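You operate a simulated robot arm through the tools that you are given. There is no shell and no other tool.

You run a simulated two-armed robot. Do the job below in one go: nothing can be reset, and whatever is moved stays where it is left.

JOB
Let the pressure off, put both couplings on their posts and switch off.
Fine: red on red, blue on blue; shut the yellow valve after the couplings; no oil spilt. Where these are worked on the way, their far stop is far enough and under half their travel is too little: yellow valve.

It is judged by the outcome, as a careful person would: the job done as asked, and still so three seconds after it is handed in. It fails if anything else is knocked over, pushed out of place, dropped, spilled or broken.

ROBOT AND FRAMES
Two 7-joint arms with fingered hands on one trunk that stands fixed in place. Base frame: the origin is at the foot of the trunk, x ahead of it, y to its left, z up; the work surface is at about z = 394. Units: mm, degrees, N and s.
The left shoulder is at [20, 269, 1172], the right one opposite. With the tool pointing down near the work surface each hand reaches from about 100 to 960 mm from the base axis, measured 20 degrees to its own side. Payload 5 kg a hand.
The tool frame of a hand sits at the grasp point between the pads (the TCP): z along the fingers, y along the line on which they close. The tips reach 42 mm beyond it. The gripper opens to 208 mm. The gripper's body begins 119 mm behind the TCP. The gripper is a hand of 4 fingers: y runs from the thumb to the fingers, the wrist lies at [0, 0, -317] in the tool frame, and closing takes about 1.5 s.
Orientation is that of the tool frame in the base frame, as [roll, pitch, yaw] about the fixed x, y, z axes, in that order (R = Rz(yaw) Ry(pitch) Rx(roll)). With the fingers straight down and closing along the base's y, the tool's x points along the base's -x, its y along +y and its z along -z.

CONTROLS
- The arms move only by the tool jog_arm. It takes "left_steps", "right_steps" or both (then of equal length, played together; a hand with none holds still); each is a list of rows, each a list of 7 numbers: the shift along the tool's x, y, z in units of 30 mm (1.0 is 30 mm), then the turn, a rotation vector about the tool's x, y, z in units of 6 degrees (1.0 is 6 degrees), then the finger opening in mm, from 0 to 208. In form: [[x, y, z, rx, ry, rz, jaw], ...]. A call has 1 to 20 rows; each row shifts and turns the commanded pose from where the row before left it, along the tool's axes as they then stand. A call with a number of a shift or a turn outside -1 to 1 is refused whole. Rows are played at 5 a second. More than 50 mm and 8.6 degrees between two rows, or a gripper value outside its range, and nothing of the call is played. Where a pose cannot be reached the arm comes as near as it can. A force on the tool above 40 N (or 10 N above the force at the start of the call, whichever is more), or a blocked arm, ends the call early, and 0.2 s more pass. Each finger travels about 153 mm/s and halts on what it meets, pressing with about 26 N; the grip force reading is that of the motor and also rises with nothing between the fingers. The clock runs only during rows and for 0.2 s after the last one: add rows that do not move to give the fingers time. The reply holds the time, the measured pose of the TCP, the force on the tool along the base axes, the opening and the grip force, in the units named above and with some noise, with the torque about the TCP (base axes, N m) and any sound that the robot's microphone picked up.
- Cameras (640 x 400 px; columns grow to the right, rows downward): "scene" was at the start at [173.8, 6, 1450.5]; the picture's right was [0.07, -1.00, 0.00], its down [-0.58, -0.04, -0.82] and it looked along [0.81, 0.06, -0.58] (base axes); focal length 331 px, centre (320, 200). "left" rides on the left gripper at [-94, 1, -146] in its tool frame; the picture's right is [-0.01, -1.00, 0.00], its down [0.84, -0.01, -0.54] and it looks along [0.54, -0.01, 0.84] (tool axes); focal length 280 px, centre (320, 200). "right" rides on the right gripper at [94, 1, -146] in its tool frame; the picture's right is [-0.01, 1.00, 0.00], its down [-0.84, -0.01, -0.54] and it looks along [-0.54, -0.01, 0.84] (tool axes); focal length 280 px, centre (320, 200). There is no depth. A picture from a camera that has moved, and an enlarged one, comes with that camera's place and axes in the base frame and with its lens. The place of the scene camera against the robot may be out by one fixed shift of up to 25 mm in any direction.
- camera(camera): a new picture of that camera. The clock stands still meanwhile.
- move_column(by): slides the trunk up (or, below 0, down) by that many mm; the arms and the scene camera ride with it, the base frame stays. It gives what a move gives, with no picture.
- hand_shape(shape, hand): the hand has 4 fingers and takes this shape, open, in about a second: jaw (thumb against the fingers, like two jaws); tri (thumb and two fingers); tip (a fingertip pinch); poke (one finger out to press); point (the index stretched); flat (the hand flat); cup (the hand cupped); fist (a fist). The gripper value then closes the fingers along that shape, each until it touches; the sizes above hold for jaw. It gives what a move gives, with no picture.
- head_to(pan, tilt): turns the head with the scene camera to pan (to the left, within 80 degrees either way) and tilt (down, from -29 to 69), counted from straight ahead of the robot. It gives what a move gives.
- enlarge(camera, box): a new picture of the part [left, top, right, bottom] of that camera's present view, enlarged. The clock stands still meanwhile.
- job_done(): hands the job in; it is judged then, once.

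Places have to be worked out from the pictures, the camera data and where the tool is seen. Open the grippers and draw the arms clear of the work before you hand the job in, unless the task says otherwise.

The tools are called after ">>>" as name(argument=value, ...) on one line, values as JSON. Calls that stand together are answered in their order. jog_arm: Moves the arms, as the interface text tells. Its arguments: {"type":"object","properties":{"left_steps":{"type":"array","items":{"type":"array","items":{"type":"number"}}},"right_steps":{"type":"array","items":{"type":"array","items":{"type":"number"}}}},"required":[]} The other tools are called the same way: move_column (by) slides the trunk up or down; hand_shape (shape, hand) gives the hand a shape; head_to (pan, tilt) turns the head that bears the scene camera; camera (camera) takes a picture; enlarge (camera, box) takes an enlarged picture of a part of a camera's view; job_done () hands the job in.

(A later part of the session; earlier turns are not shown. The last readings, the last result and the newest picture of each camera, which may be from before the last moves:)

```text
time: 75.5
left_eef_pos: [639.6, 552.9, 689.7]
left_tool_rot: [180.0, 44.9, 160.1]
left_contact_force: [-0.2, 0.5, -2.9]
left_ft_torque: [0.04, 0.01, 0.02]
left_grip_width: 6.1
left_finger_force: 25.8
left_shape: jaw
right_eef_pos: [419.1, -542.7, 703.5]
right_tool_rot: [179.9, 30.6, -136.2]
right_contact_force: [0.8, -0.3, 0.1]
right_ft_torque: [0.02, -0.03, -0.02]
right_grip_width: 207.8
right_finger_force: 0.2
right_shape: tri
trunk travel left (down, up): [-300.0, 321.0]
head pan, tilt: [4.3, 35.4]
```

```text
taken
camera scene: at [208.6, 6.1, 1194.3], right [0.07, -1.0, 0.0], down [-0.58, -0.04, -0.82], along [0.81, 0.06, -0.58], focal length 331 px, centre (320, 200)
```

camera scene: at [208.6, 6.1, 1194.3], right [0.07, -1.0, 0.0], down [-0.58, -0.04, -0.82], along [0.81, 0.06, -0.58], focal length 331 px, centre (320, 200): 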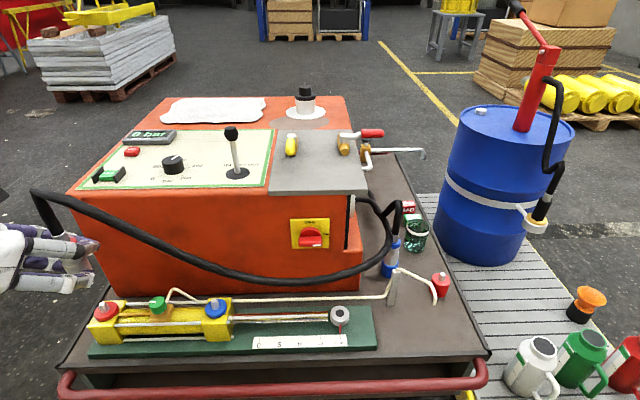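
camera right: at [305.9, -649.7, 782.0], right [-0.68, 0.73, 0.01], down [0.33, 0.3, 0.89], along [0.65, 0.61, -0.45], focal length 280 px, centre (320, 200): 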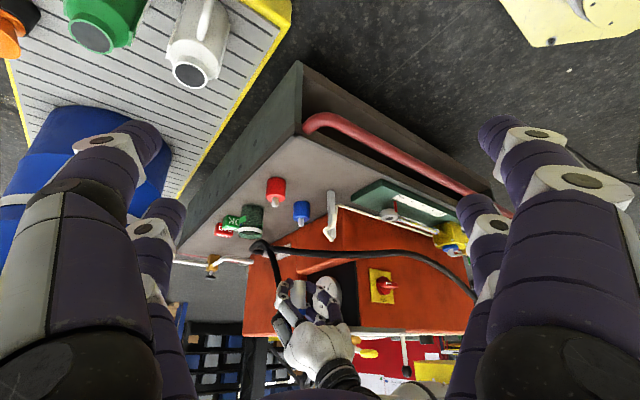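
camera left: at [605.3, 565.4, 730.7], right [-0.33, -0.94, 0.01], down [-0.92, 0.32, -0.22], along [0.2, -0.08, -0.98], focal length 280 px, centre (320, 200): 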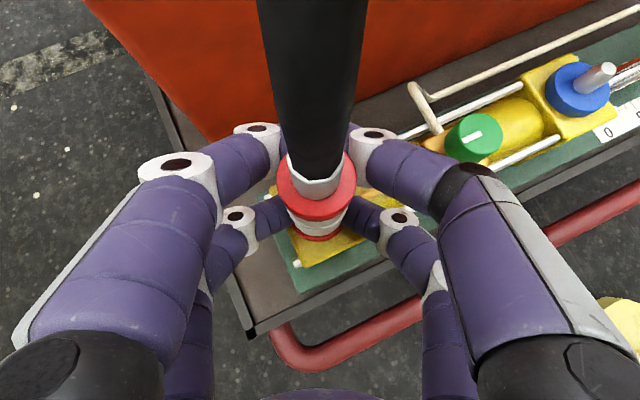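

Red port's disc stays, coupling in hand. Carry it to the right along the front at this height.

>>> jog_arm(left_steps=[[-0.129, -0.469, 0.129, 0, 0, 0, 0], [-0.2, -0.75, 0.2, 0, 0, 0, 0], [-0.258, -0.938, 0.2575, 0, 0, 0, 0], [-0.258, -0.938, 0.2575, 0, 0, 0, 0], [-0.258, -0.938, 0.2575, 0, 0, 0, 0], [-0.258, -0.938, 0.2575, 0, 0, 0, 0], [-0.258, -0.938, 0.2575, 0, 0, 0, 0], [-0.258, -0.938, 0.2575, 0, 0, 0, 0], [-0.258, -0.938, 0.2575, 0, 0, 0, 0], [-0.258, -0.938, 0.2575, 0, 0, 0, 0], [-0.258, -0.938, 0.2575, 0, 0, 0, 0], [-0.258, -0.938, 0.2575, 0, 0, 0, 0], [-0.258, -0.938, 0.2575, 0, 0, 0, 0], [-0.258, -0.938, 0.2575, 0, 0, 0, 0], [-0.258, -0.938, 0.2575, 0, 0, 0, 0], [-0.258, -0.938, 0.2575, 0, 0, 0, 0], [-0.258, -0.938, 0.2575, 0, 0, 0, 0], [-0.2, -0.75, 0.2, 0, 0, 0, 0], [-0.129, -0.469, 0.129, 0, 0, 0, 0]])

>>> camera(camera="scene")

```text
time: 79.5
left_eef_pos: [653.4, 21.3, 689.6]
left_tool_rot: [180.0, 44.9, 160.1]
left_contact_force: [-0.2, 0.1, -2.7]
left_ft_torque: [-0.03, -0.04, -0.01]
left_grip_width: 6.5
left_finger_force: 25.8
left_shape: jaw
right_eef_pos: [418.5, -543.0, 703.8]
right_tool_rot: [179.8, 30.5, -136.3]
right_contact_force: [-0.2, -0.5, 0.2]
right_ft_torque: [0.01, -0.01, -0.03]
right_grip_width: 207.9
right_finger_force: 0.1
right_shape: tri
trunk travel left (down, up): [-300.0, 321.0]
head pan, tilt: [4.3, 35.4]
```

```text
taken
camera scene: at [208.7, 6.1, 1194.4], right [0.07, -1.0, 0.0], down [-0.58, -0.04, -0.82], along [0.81, 0.06, -0.58], focal length 331 px, centre (320, 200)
```

scene: 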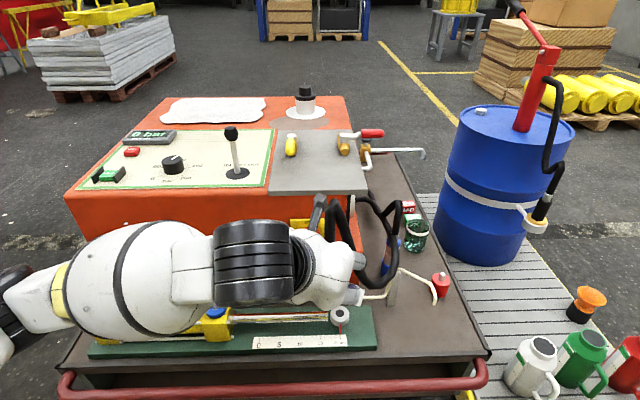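

Continue right to y ≈ −292, then yaw the hand to −35°.

>>> jog_arm(left_steps=[[-0.267, -0.973, 0.266, 0, 0, 0, 0], [-0.267, -0.973, 0.266, 0, 0, 0, 0], [-0.267, -0.973, 0.266, 0, 0, 0, 0], [-0.267, -0.973, 0.266, 0, 0, 0, 0], [-0.267, -0.973, 0.266, 0, 0, 0, 0], [-0.267, -0.973, 0.266, 0, 0, 0, 0], [-0.267, -0.973, 0.266, 0, 0, 0, 0], [-0.267, -0.973, 0.266, 0, 0, 0, 0], [-0.267, -0.973, 0.266, 0, 0, 0, 0], [-0.267, -0.973, 0.266, 0, 0, 0, 0], [0, 0, 0, 0.589, 0, 0.589, 0], [0, 0, 0, 0.589, 0, 0.589, 0], [0, 0, 0, 0.589, 0, 0.589, 0], [0, 0, 0, 0, 0, 0, 0]])

>>> camera(camera="right")

>>> camera(camera="scene")

```text
time: 82.5
left_eef_pos: [660.7, -290.8, 689.7]
left_tool_rot: [179.9, 44.9, 145.1]
left_contact_force: [0.4, 0.3, -4.4]
left_ft_torque: [-0.03, 0.04, -0.03]
left_grip_width: 6.4
left_finger_force: 26.1
left_shape: jaw
right_eef_pos: [418.2, -542.2, 704.1]
right_tool_rot: [179.8, 30.6, -136.3]
right_contact_force: [-0.3, 0.4, 0.0]
right_ft_torque: [0.01, 0.02, -0.01]
right_grip_width: 208.0
right_finger_force: 0.0
right_shape: tri
trunk travel left (down, up): [-300.0, 321.0]
head pan, tilt: [4.3, 35.4]
```

```text
taken
camera right: at [305.4, -649.7, 782.1], right [-0.68, 0.73, 0.01], down [0.34, 0.3, 0.89], along [0.65, 0.61, -0.45], focal length 280 px, centre (320, 200)
```

right: 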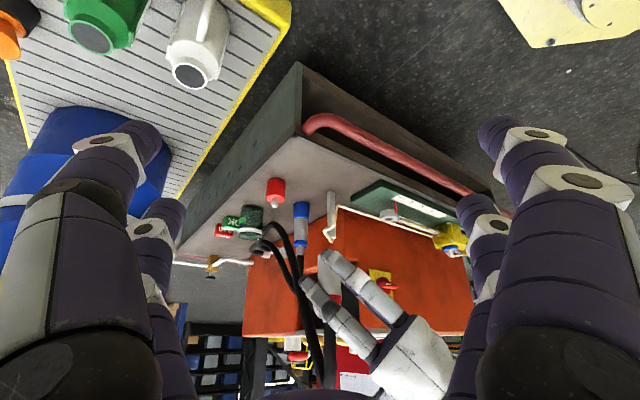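

```text
taken
camera scene: at [208.8, 6.2, 1194.3], right [0.07, -1.0, 0.0], down [-0.58, -0.04, -0.82], along [0.81, 0.06, -0.58], focal length 331 px, centre (320, 200)
```

scene: 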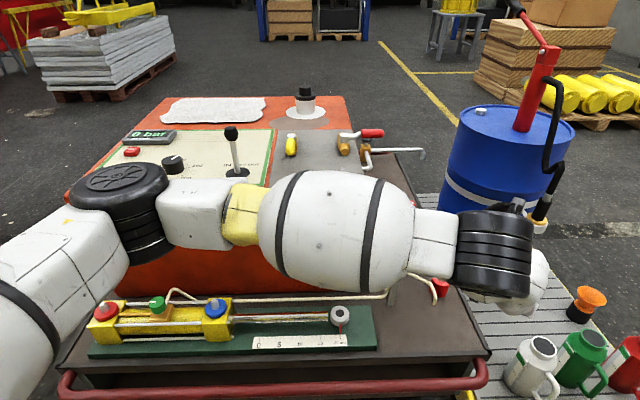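

Now forward over the red post at the same height.

>>> jog_arm(left_steps=[[-0.27, 0.267, 0.27, 0, 0, 0, 0], [-0.541, 0.535, 0.54, 0, 0, 0, 0], [-0.541, 0.535, 0.54, 0, 0, 0, 0], [-0.541, 0.535, 0.54, 0, 0, 0, 0], [-0.541, 0.535, 0.54, 0, 0, 0, 0], [-0.541, 0.535, 0.54, 0, 0, 0, 0], [-0.541, 0.535, 0.54, 0, 0, 0, 0], [-0.27, 0.267, 0.27, 0, 0, 0, 0], [0, 0, 0, 0, 0, 0, 0]])

>>> camera(camera="left")

>>> enlarge(camera="right", box=[220, 160, 380, 330])

```text
time: 84.5
left_eef_pos: [856.1, -290.8, 690.3]
left_tool_rot: [-180.0, 44.9, 145.2]
left_contact_force: [1.1, 0.0, -4.0]
left_ft_torque: [0.0, 0.01, 0.03]
left_grip_width: 6.5
left_finger_force: 26.4
left_shape: jaw
right_eef_pos: [418.6, -544.1, 703.1]
right_tool_rot: [179.9, 30.5, -136.3]
right_contact_force: [-0.3, 0.0, 0.1]
right_ft_torque: [0.02, -0.06, 0.02]
right_grip_width: 207.9
right_finger_force: 0.0
right_shape: tri
trunk travel left (down, up): [-300.0, 321.0]
head pan, tilt: [4.3, 35.4]
```

```text
taken
camera left: at [825.1, -268.5, 859.3], right [-0.56, -0.83, 0.01], down [-0.81, 0.55, -0.21], along [0.17, -0.13, -0.98], focal length 280 px, centre (320, 200)
```

left: 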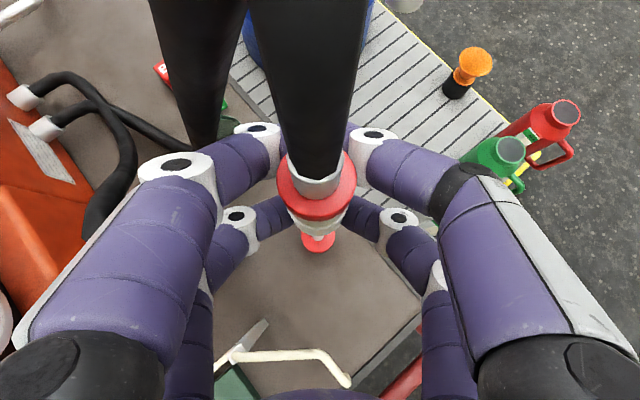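

```text
2.35 times, centred on (300, 245) of right
camera zoom: at [305.5, -649.8, 782.0], right [-0.68, 0.73, 0.01], down [0.34, 0.3, 0.89], along [0.65, 0.61, -0.45], focal length 660 px, centre (367, 94)
```

zoom: 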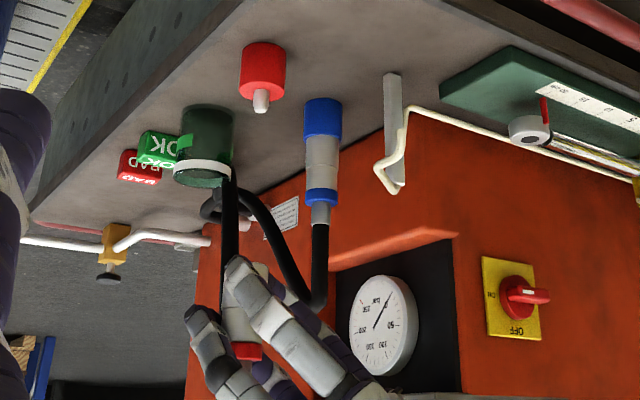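

Zoom both views for alignment over the red post.

>>> enlarge(camera="left", box=[260, 140, 380, 270])

>>> enlarge(camera="right", box=[240, 170, 340, 320])

```text
3.08 times, centred on (320, 205) of left
camera zoom: at [825.1, -268.5, 859.3], right [-0.56, -0.83, 0.01], down [-0.81, 0.55, -0.21], along [0.17, -0.13, -0.98], focal length 863 px, centre (320, 185)
```

zoom: 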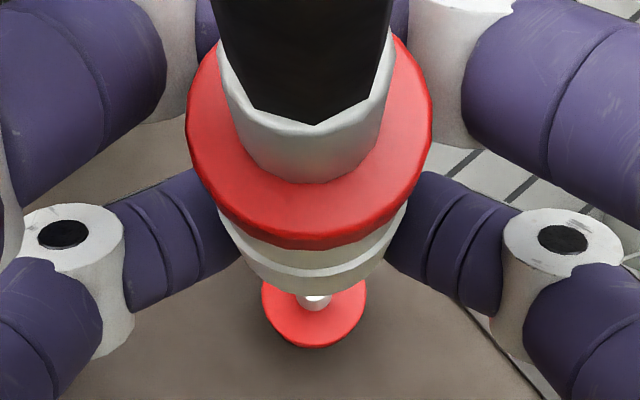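

```text
2.67 times, centred on (290, 245) of right
camera zoom: at [305.5, -649.8, 782.0], right [-0.68, 0.73, 0.01], down [0.34, 0.3, 0.89], along [0.65, 0.61, -0.45], focal length 748 px, centre (400, 80)
```

zoom: 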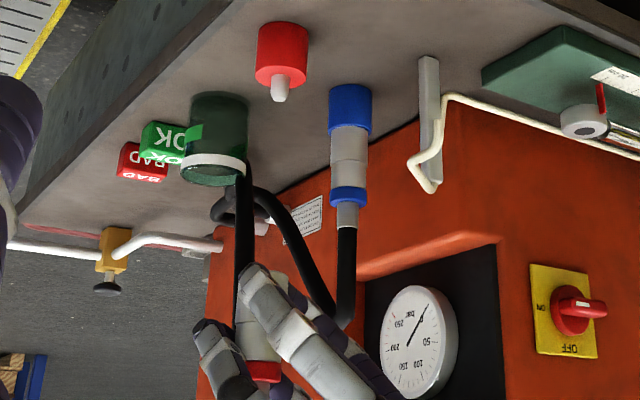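

Both views agree the red coupling is over its post within about 2 mm. Lower 90 mm first and check clearance to the bleed tube.

>>> jog_arm(left_steps=[[0.424, 0, 0.424, 0, 0, 0, 0], [0.424, 0, 0.424, 0, 0, 0, 0], [0.424, 0, 0.424, 0, 0, 0, 0], [0.424, 0, 0.424, 0, 0, 0, 0], [0.424, 0, 0.424, 0, 0, 0, 0], [0, 0, 0, 0, 0, 0, 0]])

>>> enlarge(camera="right", box=[230, 170, 390, 320])

>>> camera(camera="left")

>>> camera(camera="scene")

```text
time: 85.9
left_eef_pos: [855.7, -291.4, 599.9]
left_tool_rot: [-180.0, 44.9, 145.1]
left_contact_force: [0.1, -0.1, -4.0]
left_ft_torque: [0.03, 0.0, -0.01]
left_grip_width: 6.5
left_finger_force: 25.4
left_shape: jaw
right_eef_pos: [419.2, -542.5, 704.7]
right_tool_rot: [179.8, 30.6, -136.3]
right_contact_force: [-0.7, 0.8, 0.7]
right_ft_torque: [0.01, 0.0, 0.03]
right_grip_width: 207.7
right_finger_force: 0.0
right_shape: tri
trunk travel left (down, up): [-300.0, 321.0]
head pan, tilt: [4.3, 35.4]
```

```text
2.67 times, centred on (310, 245) of right
camera zoom: at [305.4, -649.8, 782.1], right [-0.68, 0.73, 0.01], down [0.34, 0.3, 0.89], along [0.65, 0.61, -0.45], focal length 748 px, centre (347, 80)
```

zoom: 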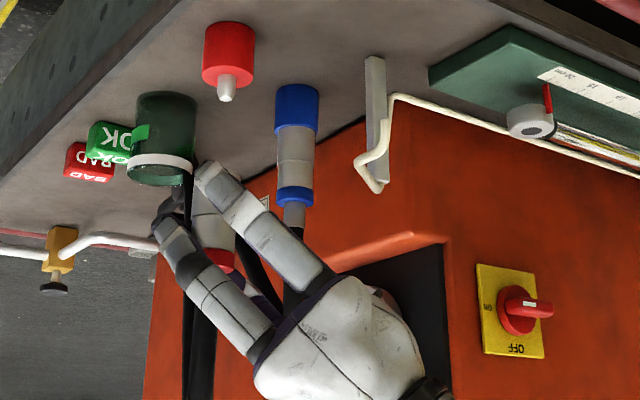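

```text
taken
camera left: at [825.2, -268.3, 769.5], right [-0.56, -0.83, 0.01], down [-0.81, 0.55, -0.21], along [0.17, -0.13, -0.98], focal length 280 px, centre (320, 200)
```

left: 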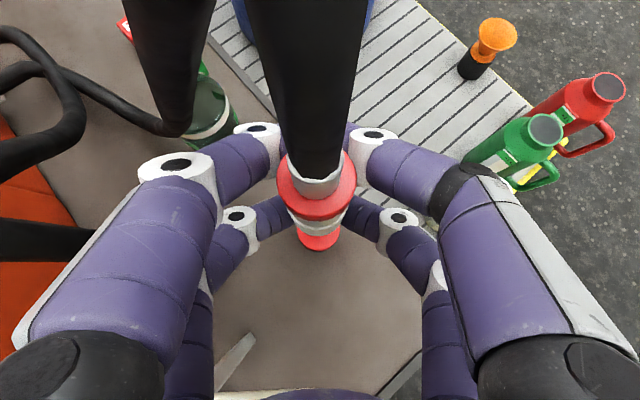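

```text
taken
camera scene: at [208.8, 6.0, 1194.4], right [0.07, -1.0, 0.0], down [-0.58, -0.04, -0.82], along [0.81, 0.06, -0.58], focal length 331 px, centre (320, 200)
```

scene: 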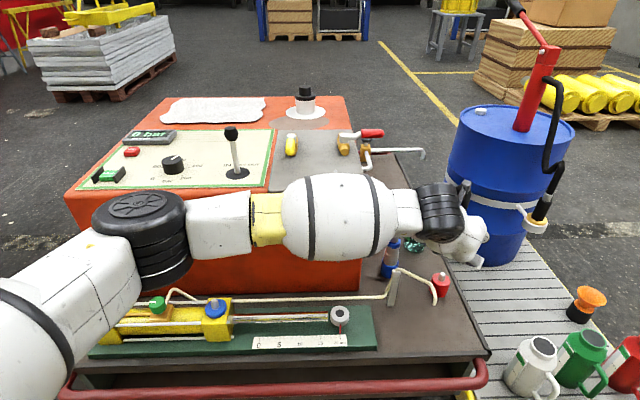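

Clear so far. Lower another 52 mm to just above the stud, then inspect closely.

>>> jog_arm(left_steps=[[0.306, 0, 0.306, 0, 0, 0, 0], [0.306, 0, 0.306, 0, 0, 0, 0], [0.306, 0, 0.306, 0, 0, 0, 0], [0.306, 0, 0.306, 0, 0, 0, 0], [0, 0, 0, 0, 0, 0, 0]])

>>> enlarge(camera="right", box=[240, 165, 340, 265])

>>> enlarge(camera="left", box=[270, 180, 370, 255])

>>> camera(camera="left")

```text
time: 87.1
left_eef_pos: [855.3, -289.4, 547.7]
left_tool_rot: [-179.9, 44.9, 145.1]
left_contact_force: [0.4, 0.3, -4.1]
left_ft_torque: [-0.04, 0.03, 0.0]
left_grip_width: 6.5
left_finger_force: 25.8
left_shape: jaw
right_eef_pos: [419.1, -543.5, 703.0]
right_tool_rot: [179.9, 30.5, -136.3]
right_contact_force: [0.1, -0.1, -0.5]
right_ft_torque: [0.0, 0.01, 0.0]
right_grip_width: 208.0
right_finger_force: 0.1
right_shape: tri
trunk travel left (down, up): [-300.0, 321.0]
head pan, tilt: [4.3, 35.4]
```

```text
4.00 times, centred on (290, 215) of right
camera zoom: at [305.5, -649.8, 782.0], right [-0.68, 0.73, 0.01], down [0.34, 0.3, 0.89], along [0.65, 0.61, -0.45], focal length 1122 px, centre (440, 140)
```

zoom: 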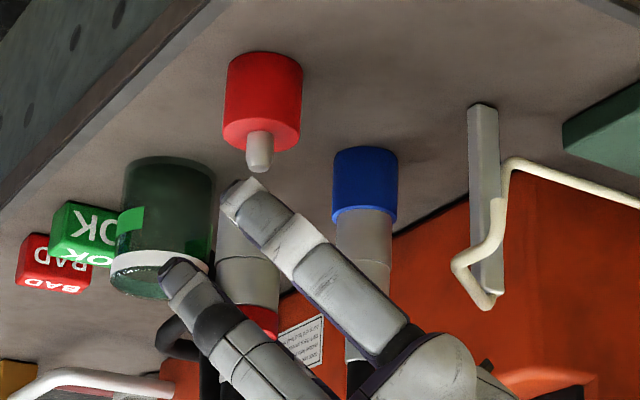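

```text
5.33 times, centred on (320, 218) of left
camera zoom: at [824.8, -267.7, 717.6], right [-0.56, -0.83, 0.01], down [-0.81, 0.55, -0.21], along [0.17, -0.13, -0.98], focal length 1495 px, centre (320, 107)
```

zoom: 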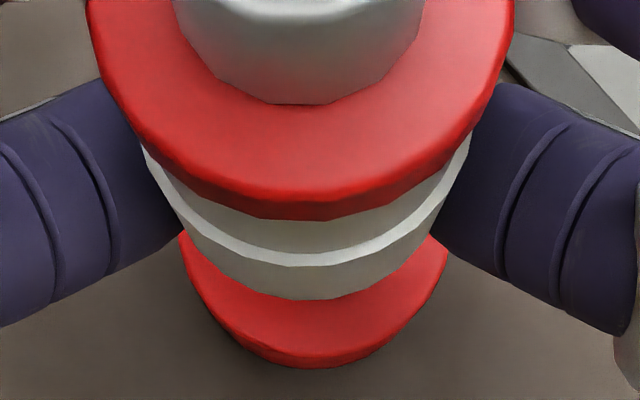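

```text
taken
camera left: at [824.8, -267.7, 717.6], right [-0.56, -0.83, 0.01], down [-0.81, 0.55, -0.21], along [0.17, -0.13, -0.98], focal length 280 px, centre (320, 200)
```

left: 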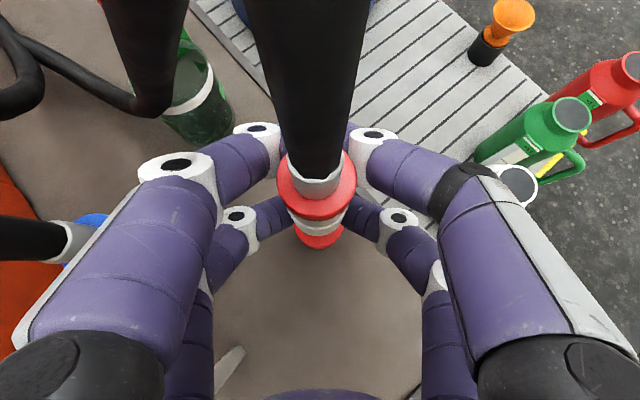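

Aligned within about 1 mm in both views. Lower 30 mm in small steps over the stud.

>>> jog_arm(left_steps=[[0.118, 0, 0.118, 0, 0, 0, 0], [0.118, 0, 0.118, 0, 0, 0, 0], [0.118, 0, 0.118, 0, 0, 0, 0], [0.118, 0, 0.118, 0, 0, 0, 0], [0.118, 0, 0.118, 0, 0, 0, 0], [0.118, 0, 0.118, 0, 0, 0, 0], [0, 0, 0, 0, 0, 0, 0]])

>>> enlarge(camera="right", box=[240, 165, 340, 265])

>>> enlarge(camera="left", box=[270, 180, 370, 255])

```text
time: 88.7
left_eef_pos: [855.1, -290.0, 516.6]
left_tool_rot: [-180.0, 44.9, 145.2]
left_contact_force: [-0.6, 0.3, -3.5]
left_ft_torque: [0.0, -0.02, 0.02]
left_grip_width: 6.6
left_finger_force: 26.6
left_shape: jaw
right_eef_pos: [417.6, -543.2, 704.2]
right_tool_rot: [180.0, 30.4, -136.3]
right_contact_force: [-0.5, -0.9, -0.6]
right_ft_torque: [0.02, 0.02, 0.0]
right_grip_width: 207.8
right_finger_force: 0.0
right_shape: tri
trunk travel left (down, up): [-300.0, 321.0]
head pan, tilt: [4.3, 35.4]
```

```text
4.00 times, centred on (290, 215) of right
camera zoom: at [305.4, -649.8, 782.0], right [-0.68, 0.73, 0.01], down [0.34, 0.3, 0.89], along [0.65, 0.61, -0.45], focal length 1122 px, centre (440, 140)
```

zoom: 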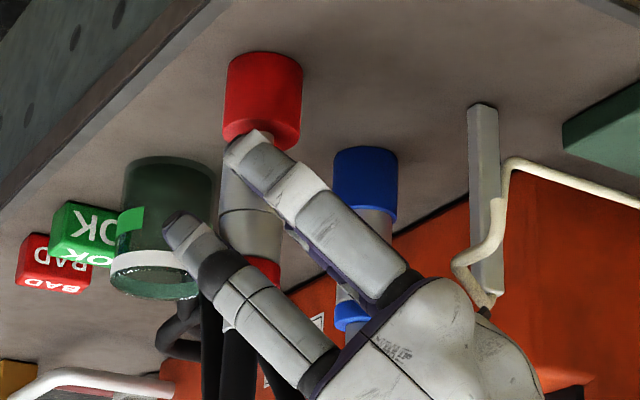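

```text
5.33 times, centred on (320, 218) of left
camera zoom: at [824.6, -268.3, 687.0], right [-0.56, -0.83, 0.01], down [-0.81, 0.55, -0.21], along [0.17, -0.13, -0.98], focal length 1495 px, centre (320, 107)
```

zoom: 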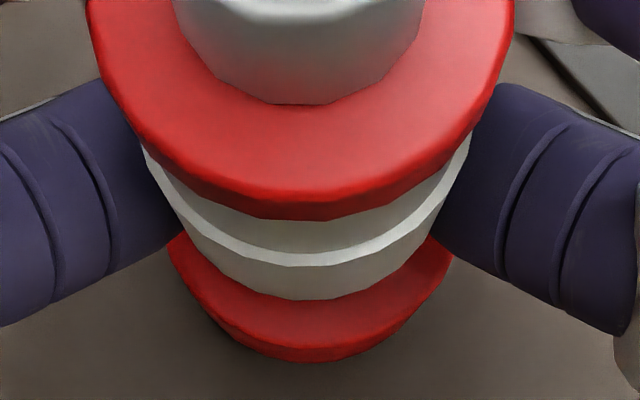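

The stud is entering the sleeve. Before the last 18 mm I must check the gap between the palm and the bleed tube.

>>> enlarge(camera="right", box=[310, 195, 390, 285])

>>> camera(camera="right")

>>> camera(camera="left")

>>> enlarge(camera="scene", box=[340, 180, 500, 320])

```text
4.44 times, centred on (350, 240) of right
camera zoom: at [305.4, -649.8, 782.0], right [-0.68, 0.73, 0.01], down [0.34, 0.3, 0.89], along [0.65, 0.61, -0.45], focal length 1246 px, centre (187, 22)
```

zoom: 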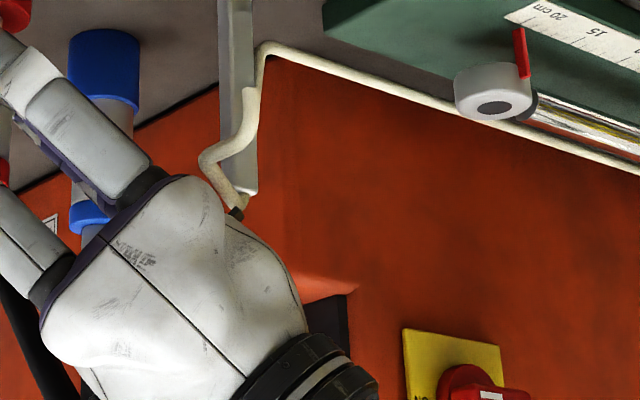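

```text
taken
camera right: at [305.4, -649.8, 782.0], right [-0.68, 0.73, 0.01], down [0.34, 0.3, 0.89], along [0.65, 0.61, -0.45], focal length 280 px, centre (320, 200)
```

right: 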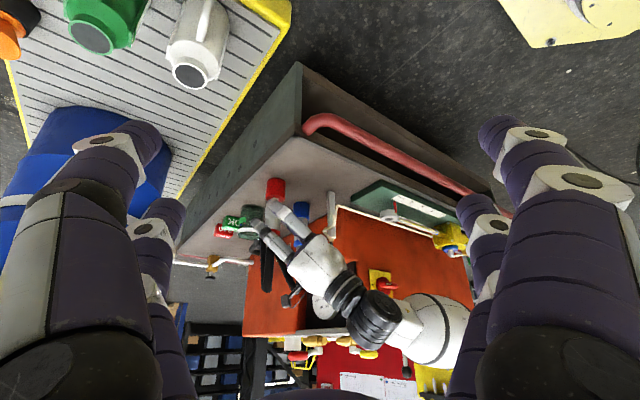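

```text
taken
camera left: at [824.6, -268.3, 687.0], right [-0.56, -0.83, 0.01], down [-0.81, 0.55, -0.21], along [0.17, -0.13, -0.98], focal length 280 px, centre (320, 200)
```

left: 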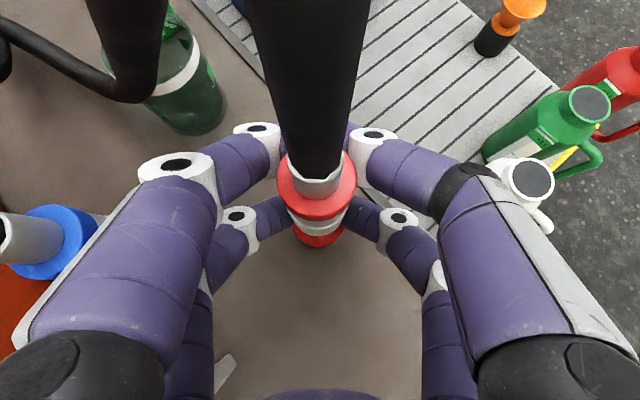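

```text
2.86 times, centred on (420, 250) of scene
camera zoom: at [208.8, 6.0, 1194.4], right [0.07, -1.0, 0.0], down [-0.58, -0.04, -0.82], along [0.81, 0.06, -0.58], focal length 946 px, centre (34, 57)
```

zoom: 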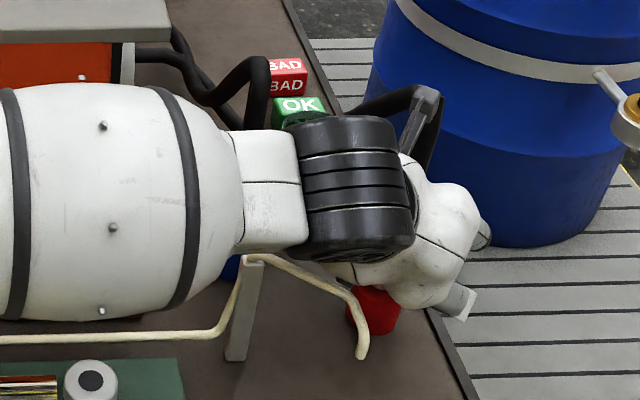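

The far finger base would come within a few millimetres of the tube support on the way down, so I'll rotate the hand 8° further about the vertical (the coupling is round) to widen that gap.

>>> jog_arm(left_steps=[[0, 0, 0, 0.235, 0, 0.236, 0], [0, 0, 0, 0.235, 0, 0.236, 0], [0, 0, 0, 0.235, 0, 0.236, 0], [0, 0, 0, 0.235, 0, 0.236, 0], [0, 0, 0, 0, 0, 0, 0]])

>>> enlarge(camera="right", box=[240, 165, 390, 285])

>>> camera(camera="left")

>>> enlarge(camera="left", box=[0, 160, 240, 320])

```text
time: 89.9
left_eef_pos: [854.6, -290.5, 518.0]
left_tool_rot: [-179.9, 44.9, 137.2]
left_contact_force: [-0.1, -1.0, -3.9]
left_ft_torque: [-0.02, 0.02, 0.0]
left_grip_width: 6.6
left_finger_force: 26.1
left_shape: jaw
right_eef_pos: [417.8, -543.8, 704.1]
right_tool_rot: [179.9, 30.5, -136.4]
right_contact_force: [-1.3, -0.3, -0.1]
right_ft_torque: [-0.02, 0.01, -0.03]
right_grip_width: 207.9
right_finger_force: 0.0
right_shape: tri
trunk travel left (down, up): [-300.0, 321.0]
head pan, tilt: [4.3, 35.4]
```

```text
3.33 times, centred on (315, 225) of right
camera zoom: at [305.4, -649.7, 782.0], right [-0.68, 0.73, 0.01], down [0.34, 0.3, 0.89], along [0.65, 0.61, -0.45], focal length 935 px, centre (337, 117)
```

zoom: 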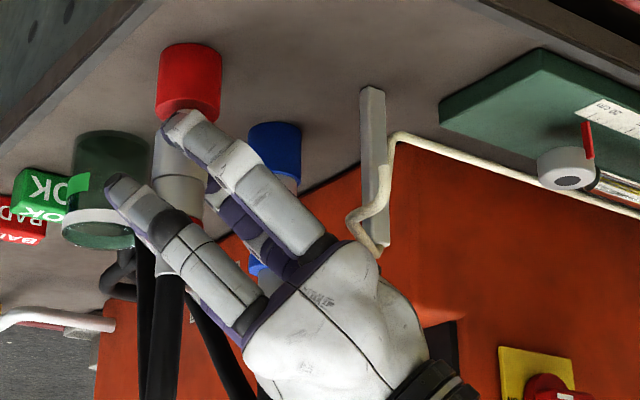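

```text
taken
camera left: at [828.1, -264.3, 687.6], right [-0.67, -0.74, 0.01], down [-0.72, 0.66, -0.21], along [0.15, -0.15, -0.98], focal length 280 px, centre (320, 200)
```

left: 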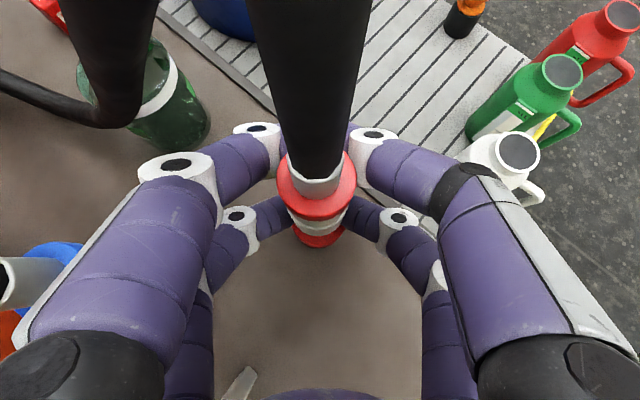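

```text
2.50 times, centred on (120, 240) of left
camera zoom: at [828.1, -264.3, 687.6], right [-0.67, -0.74, 0.01], down [-0.72, 0.66, -0.21], along [0.15, -0.15, -0.98], focal length 701 px, centre (820, 100)
```

zoom: 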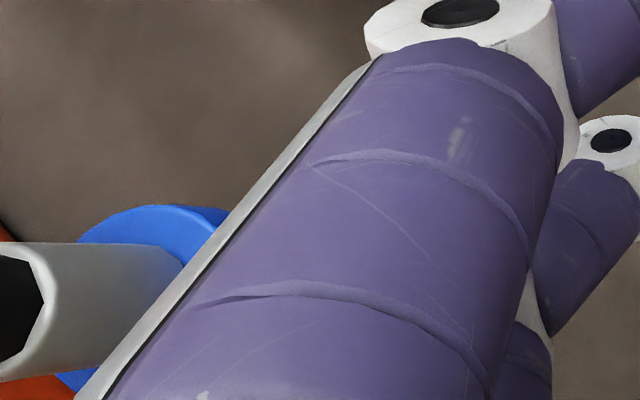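

Gap is better now (~18–20 mm by geometry). Lower 9 mm more in small steps and read the force.

>>> jog_arm(left_steps=[[0.071, 0, 0.071, 0, 0, 0, 0], [0.071, 0, 0.071, 0, 0, 0, 0], [0.071, 0, 0.071, 0, 0, 0, 0], [0, 0, 0, 0, 0, 0, 0]])

>>> enlarge(camera="right", box=[240, 165, 390, 285])

```text
time: 90.9
left_eef_pos: [854.3, -290.9, 508.8]
left_tool_rot: [179.9, 44.8, 137.2]
left_contact_force: [0.3, -0.2, -4.0]
left_ft_torque: [-0.02, 0.01, -0.02]
left_grip_width: 6.3
left_finger_force: 26.4
left_shape: jaw
right_eef_pos: [418.6, -543.4, 704.7]
right_tool_rot: [180.0, 30.5, -136.3]
right_contact_force: [-0.4, -0.4, 0.6]
right_ft_torque: [-0.02, -0.01, 0.0]
right_grip_width: 207.9
right_finger_force: 0.1
right_shape: tri
trunk travel left (down, up): [-300.0, 321.0]
head pan, tilt: [4.3, 35.4]
```

```text
3.33 times, centred on (315, 225) of right
camera zoom: at [305.4, -649.8, 782.0], right [-0.68, 0.73, 0.01], down [0.34, 0.3, 0.89], along [0.65, 0.61, -0.45], focal length 935 px, centre (337, 117)
```

zoom: 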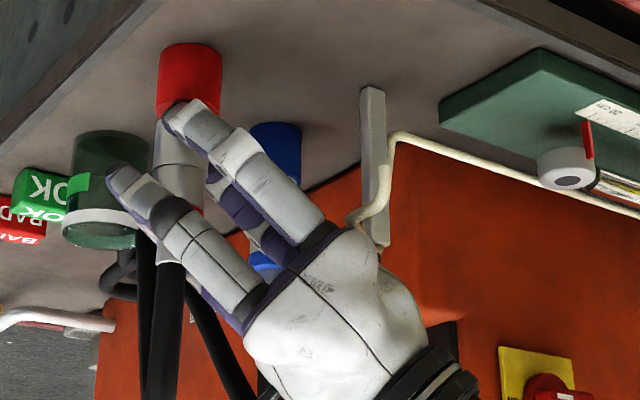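

No contact yet. Continue 6 mm, then check.

>>> jog_arm(left_steps=[[0.047, 0, 0.047, 0, 0, 0, 0], [0.047, 0, 0.047, 0, 0, 0, 0], [0.047, 0, 0.047, 0, 0, 0, 0], [0, 0, 0, 0, 0, 0, 0]])

>>> enlarge(camera="right", box=[260, 165, 370, 255])

>>> enlarge(camera="left", box=[270, 180, 370, 255])

```text
time: 91.9
left_eef_pos: [856.0, -290.4, 504.4]
left_tool_rot: [179.9, 45.1, 137.1]
left_contact_force: [-1.1, -0.6, 10.6]
left_ft_torque: [-0.34, 0.24, 0.04]
left_grip_width: 6.7
left_finger_force: 26.4
left_shape: jaw
right_eef_pos: [418.1, -543.7, 703.6]
right_tool_rot: [179.9, 30.5, -136.3]
right_contact_force: [-0.4, 0.8, 0.0]
right_ft_torque: [-0.01, -0.01, 0.0]
right_grip_width: 207.9
right_finger_force: 0.0
right_shape: tri
trunk travel left (down, up): [-300.0, 321.0]
head pan, tilt: [4.3, 35.4]
```

```text
4.44 times, centred on (315, 210) of right
camera zoom: at [304.9, -649.7, 782.6], right [-0.68, 0.73, 0.01], down [0.34, 0.3, 0.89], along [0.65, 0.61, -0.45], focal length 1246 px, centre (342, 156)
```

zoom: 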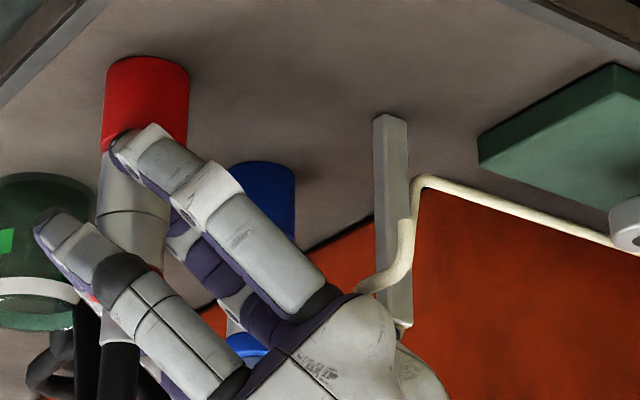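

```text
5.33 times, centred on (320, 218) of left
camera zoom: at [827.8, -264.7, 674.6], right [-0.67, -0.74, 0.01], down [-0.72, 0.66, -0.22], along [0.15, -0.15, -0.98], focal length 1495 px, centre (320, 107)
```

zoom: 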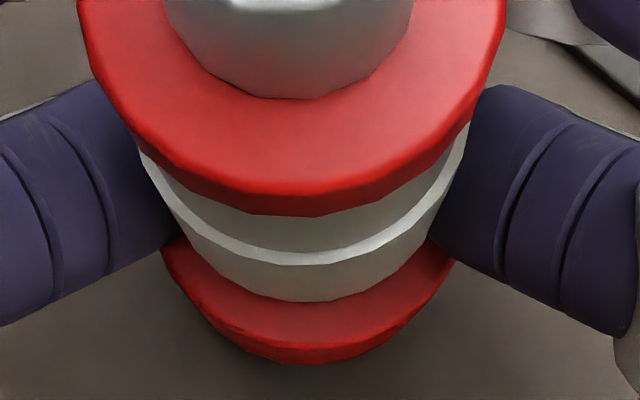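

Contact of about 14 N at z≈504, a bit higher than for blue, with an off-centre torque. Zoom closely to see whether the sleeve is seated.

>>> enlarge(camera="right", box=[255, 175, 305, 215])

>>> enlarge(camera="left", box=[285, 205, 355, 250])

```text
10.00 times, centred on (280, 195) of right
camera zoom: at [304.9, -649.7, 782.6], right [-0.68, 0.73, 0.01], down [0.34, 0.3, 0.89], along [0.65, 0.61, -0.45], focal length 2804 px, centre (720, 250)
```

zoom: 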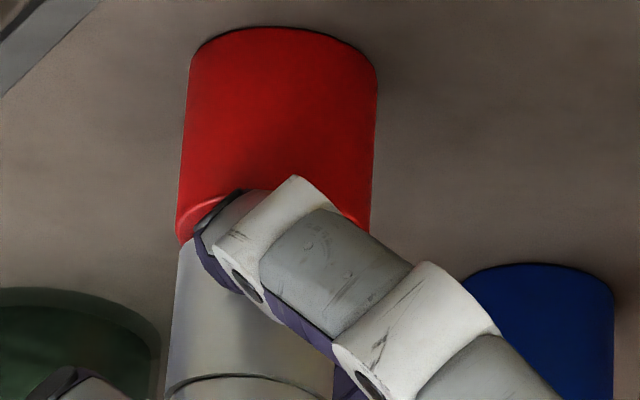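

```text
8.89 times, centred on (320, 228) of left
camera zoom: at [827.8, -264.7, 674.6], right [-0.67, -0.74, 0.01], down [-0.72, 0.66, -0.22], along [0.15, -0.15, -0.98], focal length 2492 px, centre (320, -44)
```

zoom: 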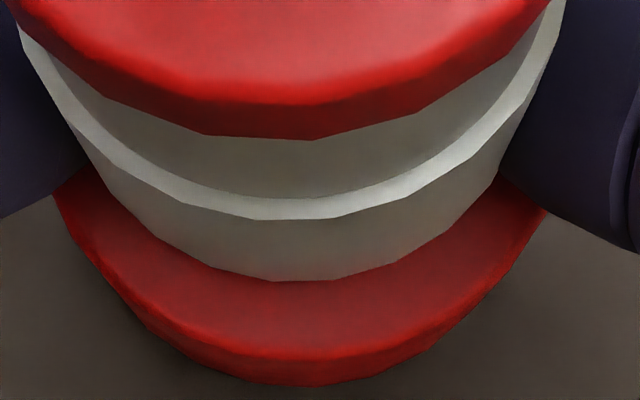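

The lower finger tip touches the post's top just before the sleeve seats, a few millimetres short; the stud is ~20 mm inside the sleeve. I'll relieve the press by 2 mm and open slowly so the coupling settles down the stud.

>>> jog_arm(left_steps=[[-0.047, 0, -0.047, 0, 0, 0, 0], [0, 0, 0, 0, 0, 0, 5], [0, 0, 0, 0, 0, 0, 12], [0, 0, 0, 0, 0, 0, 20], [0, 0, 0, 0, 0, 0, 30], [0, 0, 0, 0, 0, 0, 40], [0, 0, 0, 0, 0, 0, 52], [0, 0, 0, 0, 0, 0, 64], [0, 0, 0, 0, 0, 0, 66]])

>>> enlarge(camera="right", box=[240, 165, 340, 265])

>>> camera(camera="left")

```text
time: 93.9
left_eef_pos: [855.3, -290.6, 505.6]
left_tool_rot: [-180.0, 44.9, 137.0]
left_contact_force: [-0.6, 0.6, 0.5]
left_ft_torque: [0.0, -0.01, -0.01]
left_grip_width: 65.6
left_finger_force: 0.0
left_shape: jaw
right_eef_pos: [417.8, -542.5, 703.7]
right_tool_rot: [179.9, 30.5, -136.2]
right_contact_force: [0.0, 0.2, 0.6]
right_ft_torque: [-0.02, -0.03, 0.0]
right_grip_width: 208.0
right_finger_force: 0.0
right_shape: tri
trunk travel left (down, up): [-300.0, 321.0]
head pan, tilt: [4.3, 35.4]
```

```text
4.00 times, centred on (290, 215) of right
camera zoom: at [305.3, -649.7, 782.1], right [-0.68, 0.73, 0.01], down [0.34, 0.3, 0.89], along [0.65, 0.61, -0.45], focal length 1122 px, centre (440, 140)
```

zoom: 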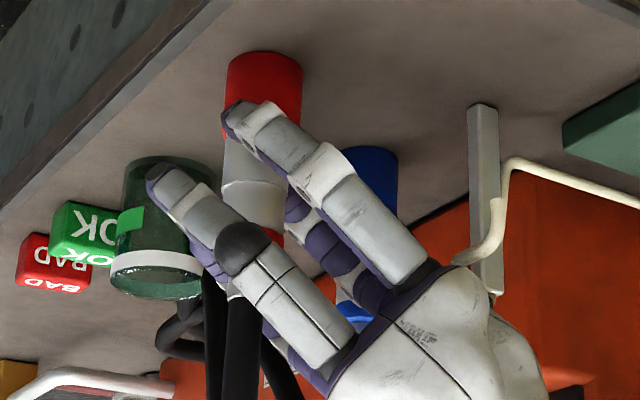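

```text
taken
camera left: at [828.0, -264.4, 674.6], right [-0.67, -0.74, 0.01], down [-0.72, 0.66, -0.21], along [0.15, -0.15, -0.98], focal length 280 px, centre (320, 200)
```

left: 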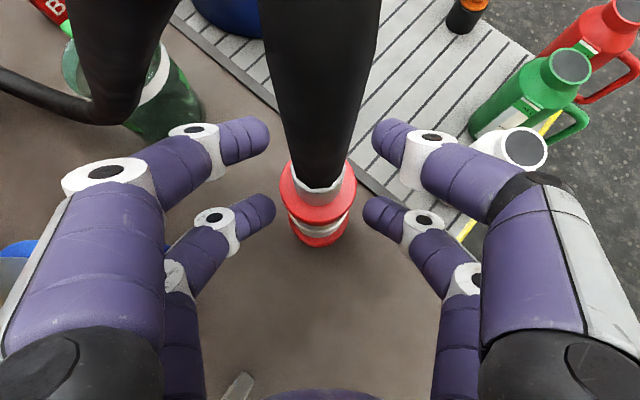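

Red coupling stands on its post, upright. Rise straight up out of it.

>>> jog_arm(left_steps=[[-0.25, 0, -0.25, 0, 0, 0, 66], [-0.35, 0, -0.35, 0, 0, 0, 66], [-0.5, 0, -0.5, 0, 0, 0, 66], [-0.6, 0, -0.6, 0, 0, 0, 66], [-0.6, 0, -0.6, 0, 0, 0, 66], [-0.6, 0, -0.6, 0, 0, 0, 66], [-0.6, 0, -0.6, 0, 0, 0, 66], [-0.6, 0, -0.6, 0, 0, 0, 66]])

>>> enlarge(camera="right", box=[230, 165, 350, 265])

>>> camera(camera="left")

```text
time: 95.7
left_eef_pos: [854.3, -290.4, 678.5]
left_tool_rot: [179.9, 44.9, 137.1]
left_contact_force: [-0.5, -0.4, -0.9]
left_ft_torque: [0.0, -0.09, 0.03]
left_grip_width: 65.5
left_finger_force: 0.0
left_shape: jaw
right_eef_pos: [417.5, -543.9, 703.4]
right_tool_rot: [179.9, 30.6, -136.4]
right_contact_force: [-0.6, -0.8, -0.6]
right_ft_torque: [0.01, 0.0, -0.02]
right_grip_width: 207.9
right_finger_force: 0.1
right_shape: tri
trunk travel left (down, up): [-300.0, 321.0]
head pan, tilt: [4.3, 35.4]
```

```text
4.00 times, centred on (290, 215) of right
camera zoom: at [305.1, -649.7, 782.4], right [-0.68, 0.73, 0.01], down [0.34, 0.3, 0.89], along [0.65, 0.61, -0.45], focal length 1122 px, centre (440, 140)
```

zoom: 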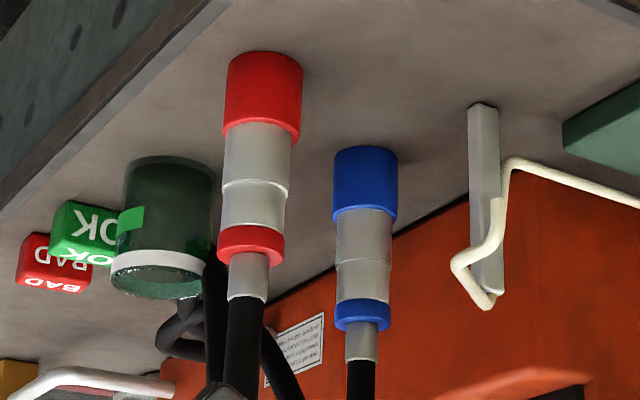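

```text
taken
camera left: at [827.8, -264.9, 848.9], right [-0.67, -0.74, 0.01], down [-0.72, 0.66, -0.21], along [0.15, -0.15, -0.98], focal length 280 px, centre (320, 200)
```

left: 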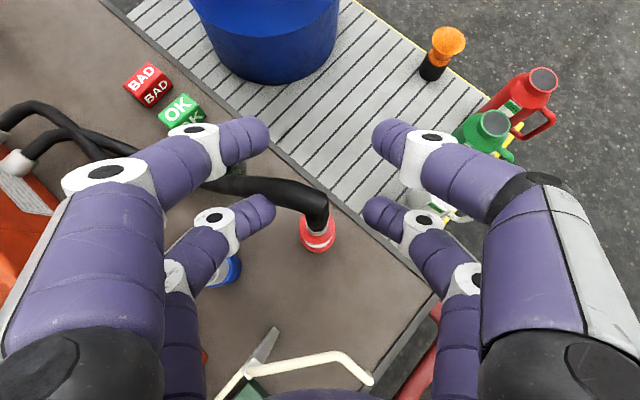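

Both couplings are fully seated on matching posts. Next the yellow valve: raise the trunk back up 250 mm (hands are in clear air above everything).

>>> move_column(by=250)

>>> camera(camera="scene")

>>> camera(camera="right")

```text
time: 98.3
left_eef_pos: [856.0, -290.2, 928.7]
left_tool_rot: [180.0, 44.8, 137.0]
left_contact_force: [-0.6, 0.3, 0.3]
left_ft_torque: [0.01, -0.01, 0.01]
left_grip_width: 65.5
left_finger_force: 0.1
left_shape: jaw
right_eef_pos: [419.0, -543.3, 953.2]
right_tool_rot: [180.0, 30.4, -136.3]
right_contact_force: [0.6, 0.5, -0.3]
right_ft_torque: [0.03, 0.02, -0.04]
right_grip_width: 207.9
right_finger_force: 0.1
right_shape: tri
trunk travel left (down, up): [-550.0, 71.0]
head pan, tilt: [4.3, 35.4]
```

```text
taken
camera scene: at [173.9, 5.9, 1450.3], right [0.07, -1.0, 0.0], down [-0.58, -0.04, -0.82], along [0.81, 0.06, -0.58], focal length 331 px, centre (320, 200)
```

scene: 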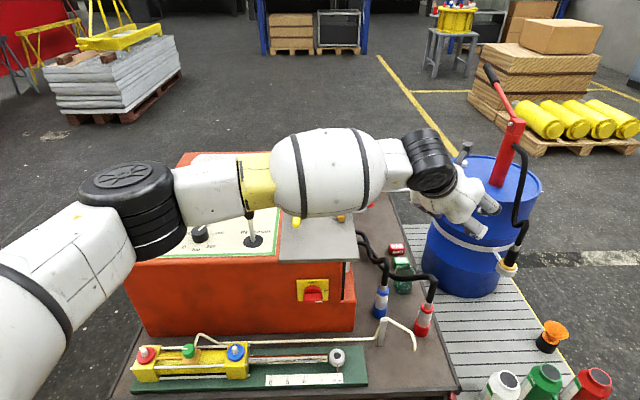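

```text
taken
camera right: at [305.5, -649.6, 1031.7], right [-0.68, 0.73, 0.01], down [0.34, 0.3, 0.89], along [0.65, 0.61, -0.45], focal length 280 px, centre (320, 200)
```

right: 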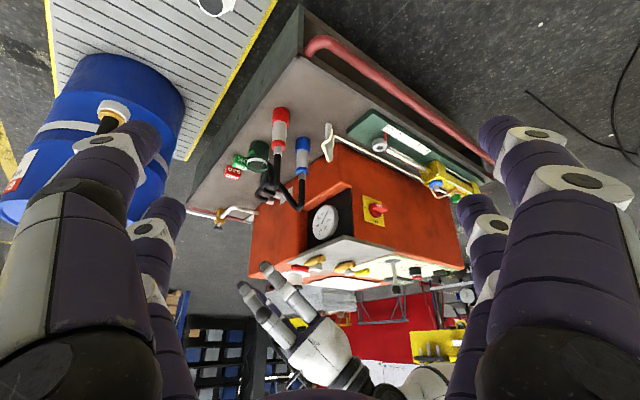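

All still good. Now bring the left hand up and over the panel, un-tilting it to point straight down again, well above joystick and valves.

>>> jog_arm(left_steps=[[-0.824, 0, -0.828, 0, 0, 0, 60], [-0.824, 0, -0.828, 0, 0, 0, 60], [0.547, 0.649, -0.543, 0, 0, 0, 52], [0.547, 0.649, -0.543, 0, 0, 0, 52], [0.547, 0.649, -0.543, 0, 0, 0, 52], [0.547, 0.649, -0.543, 0, 0, 0, 52], [0.547, 0.649, -0.543, 0, 0, 0, 52], [0.547, 0.649, -0.543, 0, 0, 0, 52], [0.547, 0.649, -0.543, 0, 0, 0, 52], [0.547, 0.649, -0.543, 0, 0, 0, 52], [0.547, 0.649, -0.543, 0, 0, 0, 52], [0.547, 0.649, -0.543, 0, 0, 0, 52], [0.547, 0.649, -0.543, 0, 0, 0, 52], [0, 0, 0, 0, 0.94, 0, 52], [0, 0, 0, 0, 0.94, 0, 52], [0, 0, 0, 0, 0.94, 0, 52], [0, 0, 0, 0, 0.94, 0, 52], [0, 0, 0, 0, 0.94, 0, 52], [0, 0, 0, 0, 0.94, 0, 52], [0, 0, 0, 0, 0.94, 0, 52]])

>>> camera(camera="scene")

```text
time: 102.5
left_eef_pos: [814.1, 39.1, 999.0]
left_tool_rot: [180.0, 5.3, 137.1]
left_contact_force: [0.0, -0.4, 0.0]
left_ft_torque: [-0.01, 0.0, -0.01]
left_grip_width: 52.4
left_finger_force: 0.1
left_shape: jaw
right_eef_pos: [417.8, -543.5, 952.4]
right_tool_rot: [179.9, 30.5, -136.3]
right_contact_force: [0.8, -0.6, -0.2]
right_ft_torque: [0.07, -0.02, 0.03]
right_grip_width: 207.8
right_finger_force: 0.1
right_shape: tri
trunk travel left (down, up): [-550.0, 71.0]
head pan, tilt: [4.3, 35.4]
```

```text
taken
camera scene: at [173.5, 5.4, 1450.5], right [0.07, -1.0, 0.0], down [-0.58, -0.04, -0.82], along [0.81, 0.06, -0.58], focal length 331 px, centre (320, 200)
```

scene: 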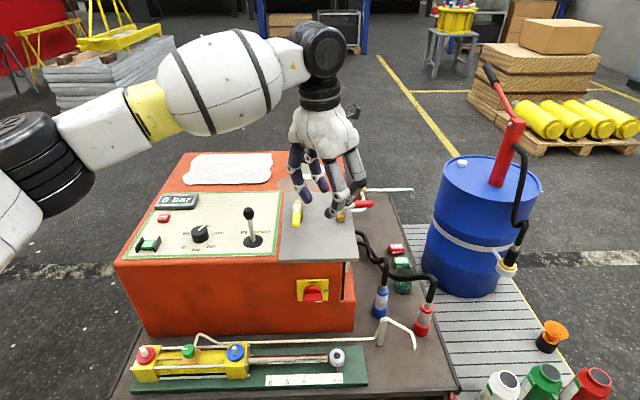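

Finish levelling, move to above the lever where I left it, and yaw to 150° as before.

>>> jog_arm(left_steps=[[0, 0, 0, 0, 0.883, 0, 52], [0.017, 0.821, 0.033, 0, 0, 0, 52], [0.017, 0.821, 0.033, 0, 0, 0, 52], [0.017, 0.821, 0.033, 0, 0, 0, 52], [0.017, 0.821, 0.033, 0, 0, 0, 52], [0.017, 0.821, 0.033, 0, 0, 0, 52], [0, 0, 0, 0, 0, -0.69, 52], [0, 0, 0, 0, 0, -0.69, 52], [0, 0, 0, 0, 0, -0.69, 52], [0, 0, 0, 0, 0, 0, 52]])

>>> camera(camera="left")

```text
time: 104.7
left_eef_pos: [895.5, 132.2, 995.4]
left_tool_rot: [180.0, 0.2, 149.7]
left_contact_force: [0.3, 0.3, -0.3]
left_ft_torque: [0.02, 0.03, 0.02]
left_grip_width: 52.1
left_finger_force: 0.0
left_shape: jaw
right_eef_pos: [417.9, -542.5, 953.9]
right_tool_rot: [180.0, 30.6, -136.2]
right_contact_force: [0.7, -0.2, -0.2]
right_ft_torque: [-0.05, 0.0, 0.02]
right_grip_width: 208.0
right_finger_force: 0.1
right_shape: tri
trunk travel left (down, up): [-550.0, 71.0]
head pan, tilt: [4.3, 35.4]
```

```text
taken
camera left: at [977.1, 85.9, 1140.6], right [-0.49, -0.87, 0.0], down [-0.73, 0.42, 0.54], along [-0.47, 0.26, -0.84], focal length 280 px, centre (320, 200)
```

left: 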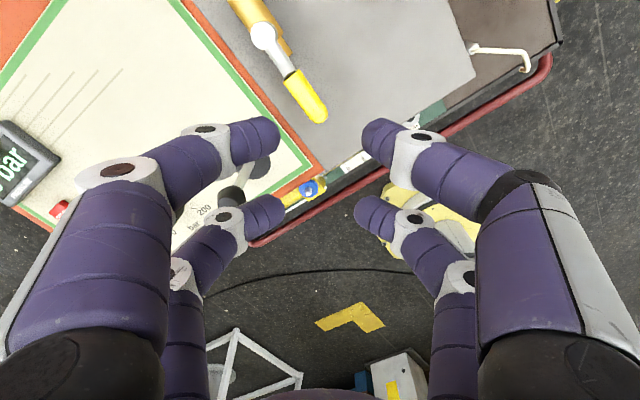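

Same pose as when I left the lever. Descend straight down to straddle it again.

>>> jog_arm(left_steps=[[0, 0.13, 0.8, 0, 0, 0, 56], [0, 0, 0.9, 0, 0, 0, 56], [0, 0, 0.9, 0, 0, 0, 56], [0, 0, 0.9, 0, 0, 0, 56], [0, 0, 0.8, 0, 0, 0, 56], [0, 0, 0.7, 0, 0, 0, 56], [0, 0, 0.55, 0, 0, 0, 56], [0, 0, 0, 0, 0, 0, 56]])

>>> camera(camera="left")

>>> enlarge(camera="scene", box=[150, 120, 360, 250])

```text
time: 106.5
left_eef_pos: [898.4, 134.6, 827.3]
left_tool_rot: [-180.0, 0.0, 149.5]
left_contact_force: [-0.3, 0.2, -0.7]
left_ft_torque: [-0.01, 0.01, 0.02]
left_grip_width: 55.8
left_finger_force: 0.1
left_shape: jaw
right_eef_pos: [418.3, -543.6, 953.0]
right_tool_rot: [179.8, 30.5, -136.3]
right_contact_force: [0.0, -1.0, -0.4]
right_ft_torque: [-0.01, 0.03, 0.02]
right_grip_width: 207.8
right_finger_force: 0.1
right_shape: tri
trunk travel left (down, up): [-550.0, 71.0]
head pan, tilt: [4.3, 35.4]
```

```text
taken
camera left: at [979.0, 88.7, 973.5], right [-0.49, -0.87, 0.0], down [-0.73, 0.42, 0.54], along [-0.47, 0.26, -0.84], focal length 280 px, centre (320, 200)
```

left: 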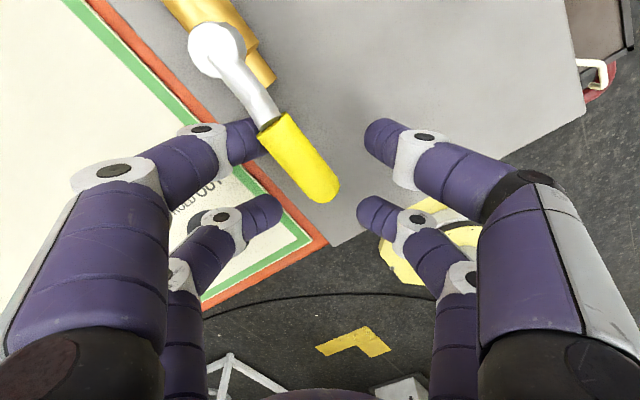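

```text
3.05 times, centred on (255, 185) of scene
camera zoom: at [174.1, 6.0, 1450.5], right [0.07, -1.0, 0.0], down [-0.58, -0.04, -0.82], along [0.81, 0.06, -0.58], focal length 1009 px, centre (518, 246)
```

zoom: 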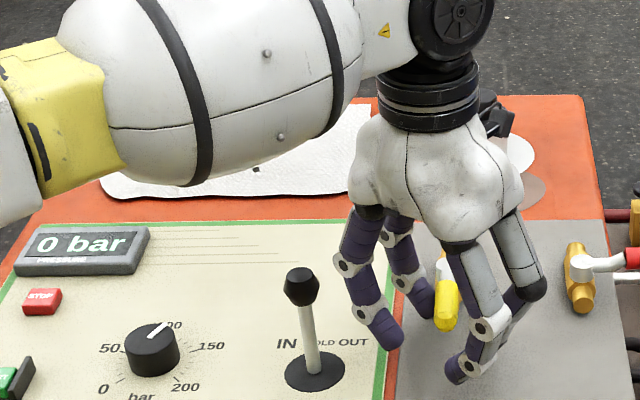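

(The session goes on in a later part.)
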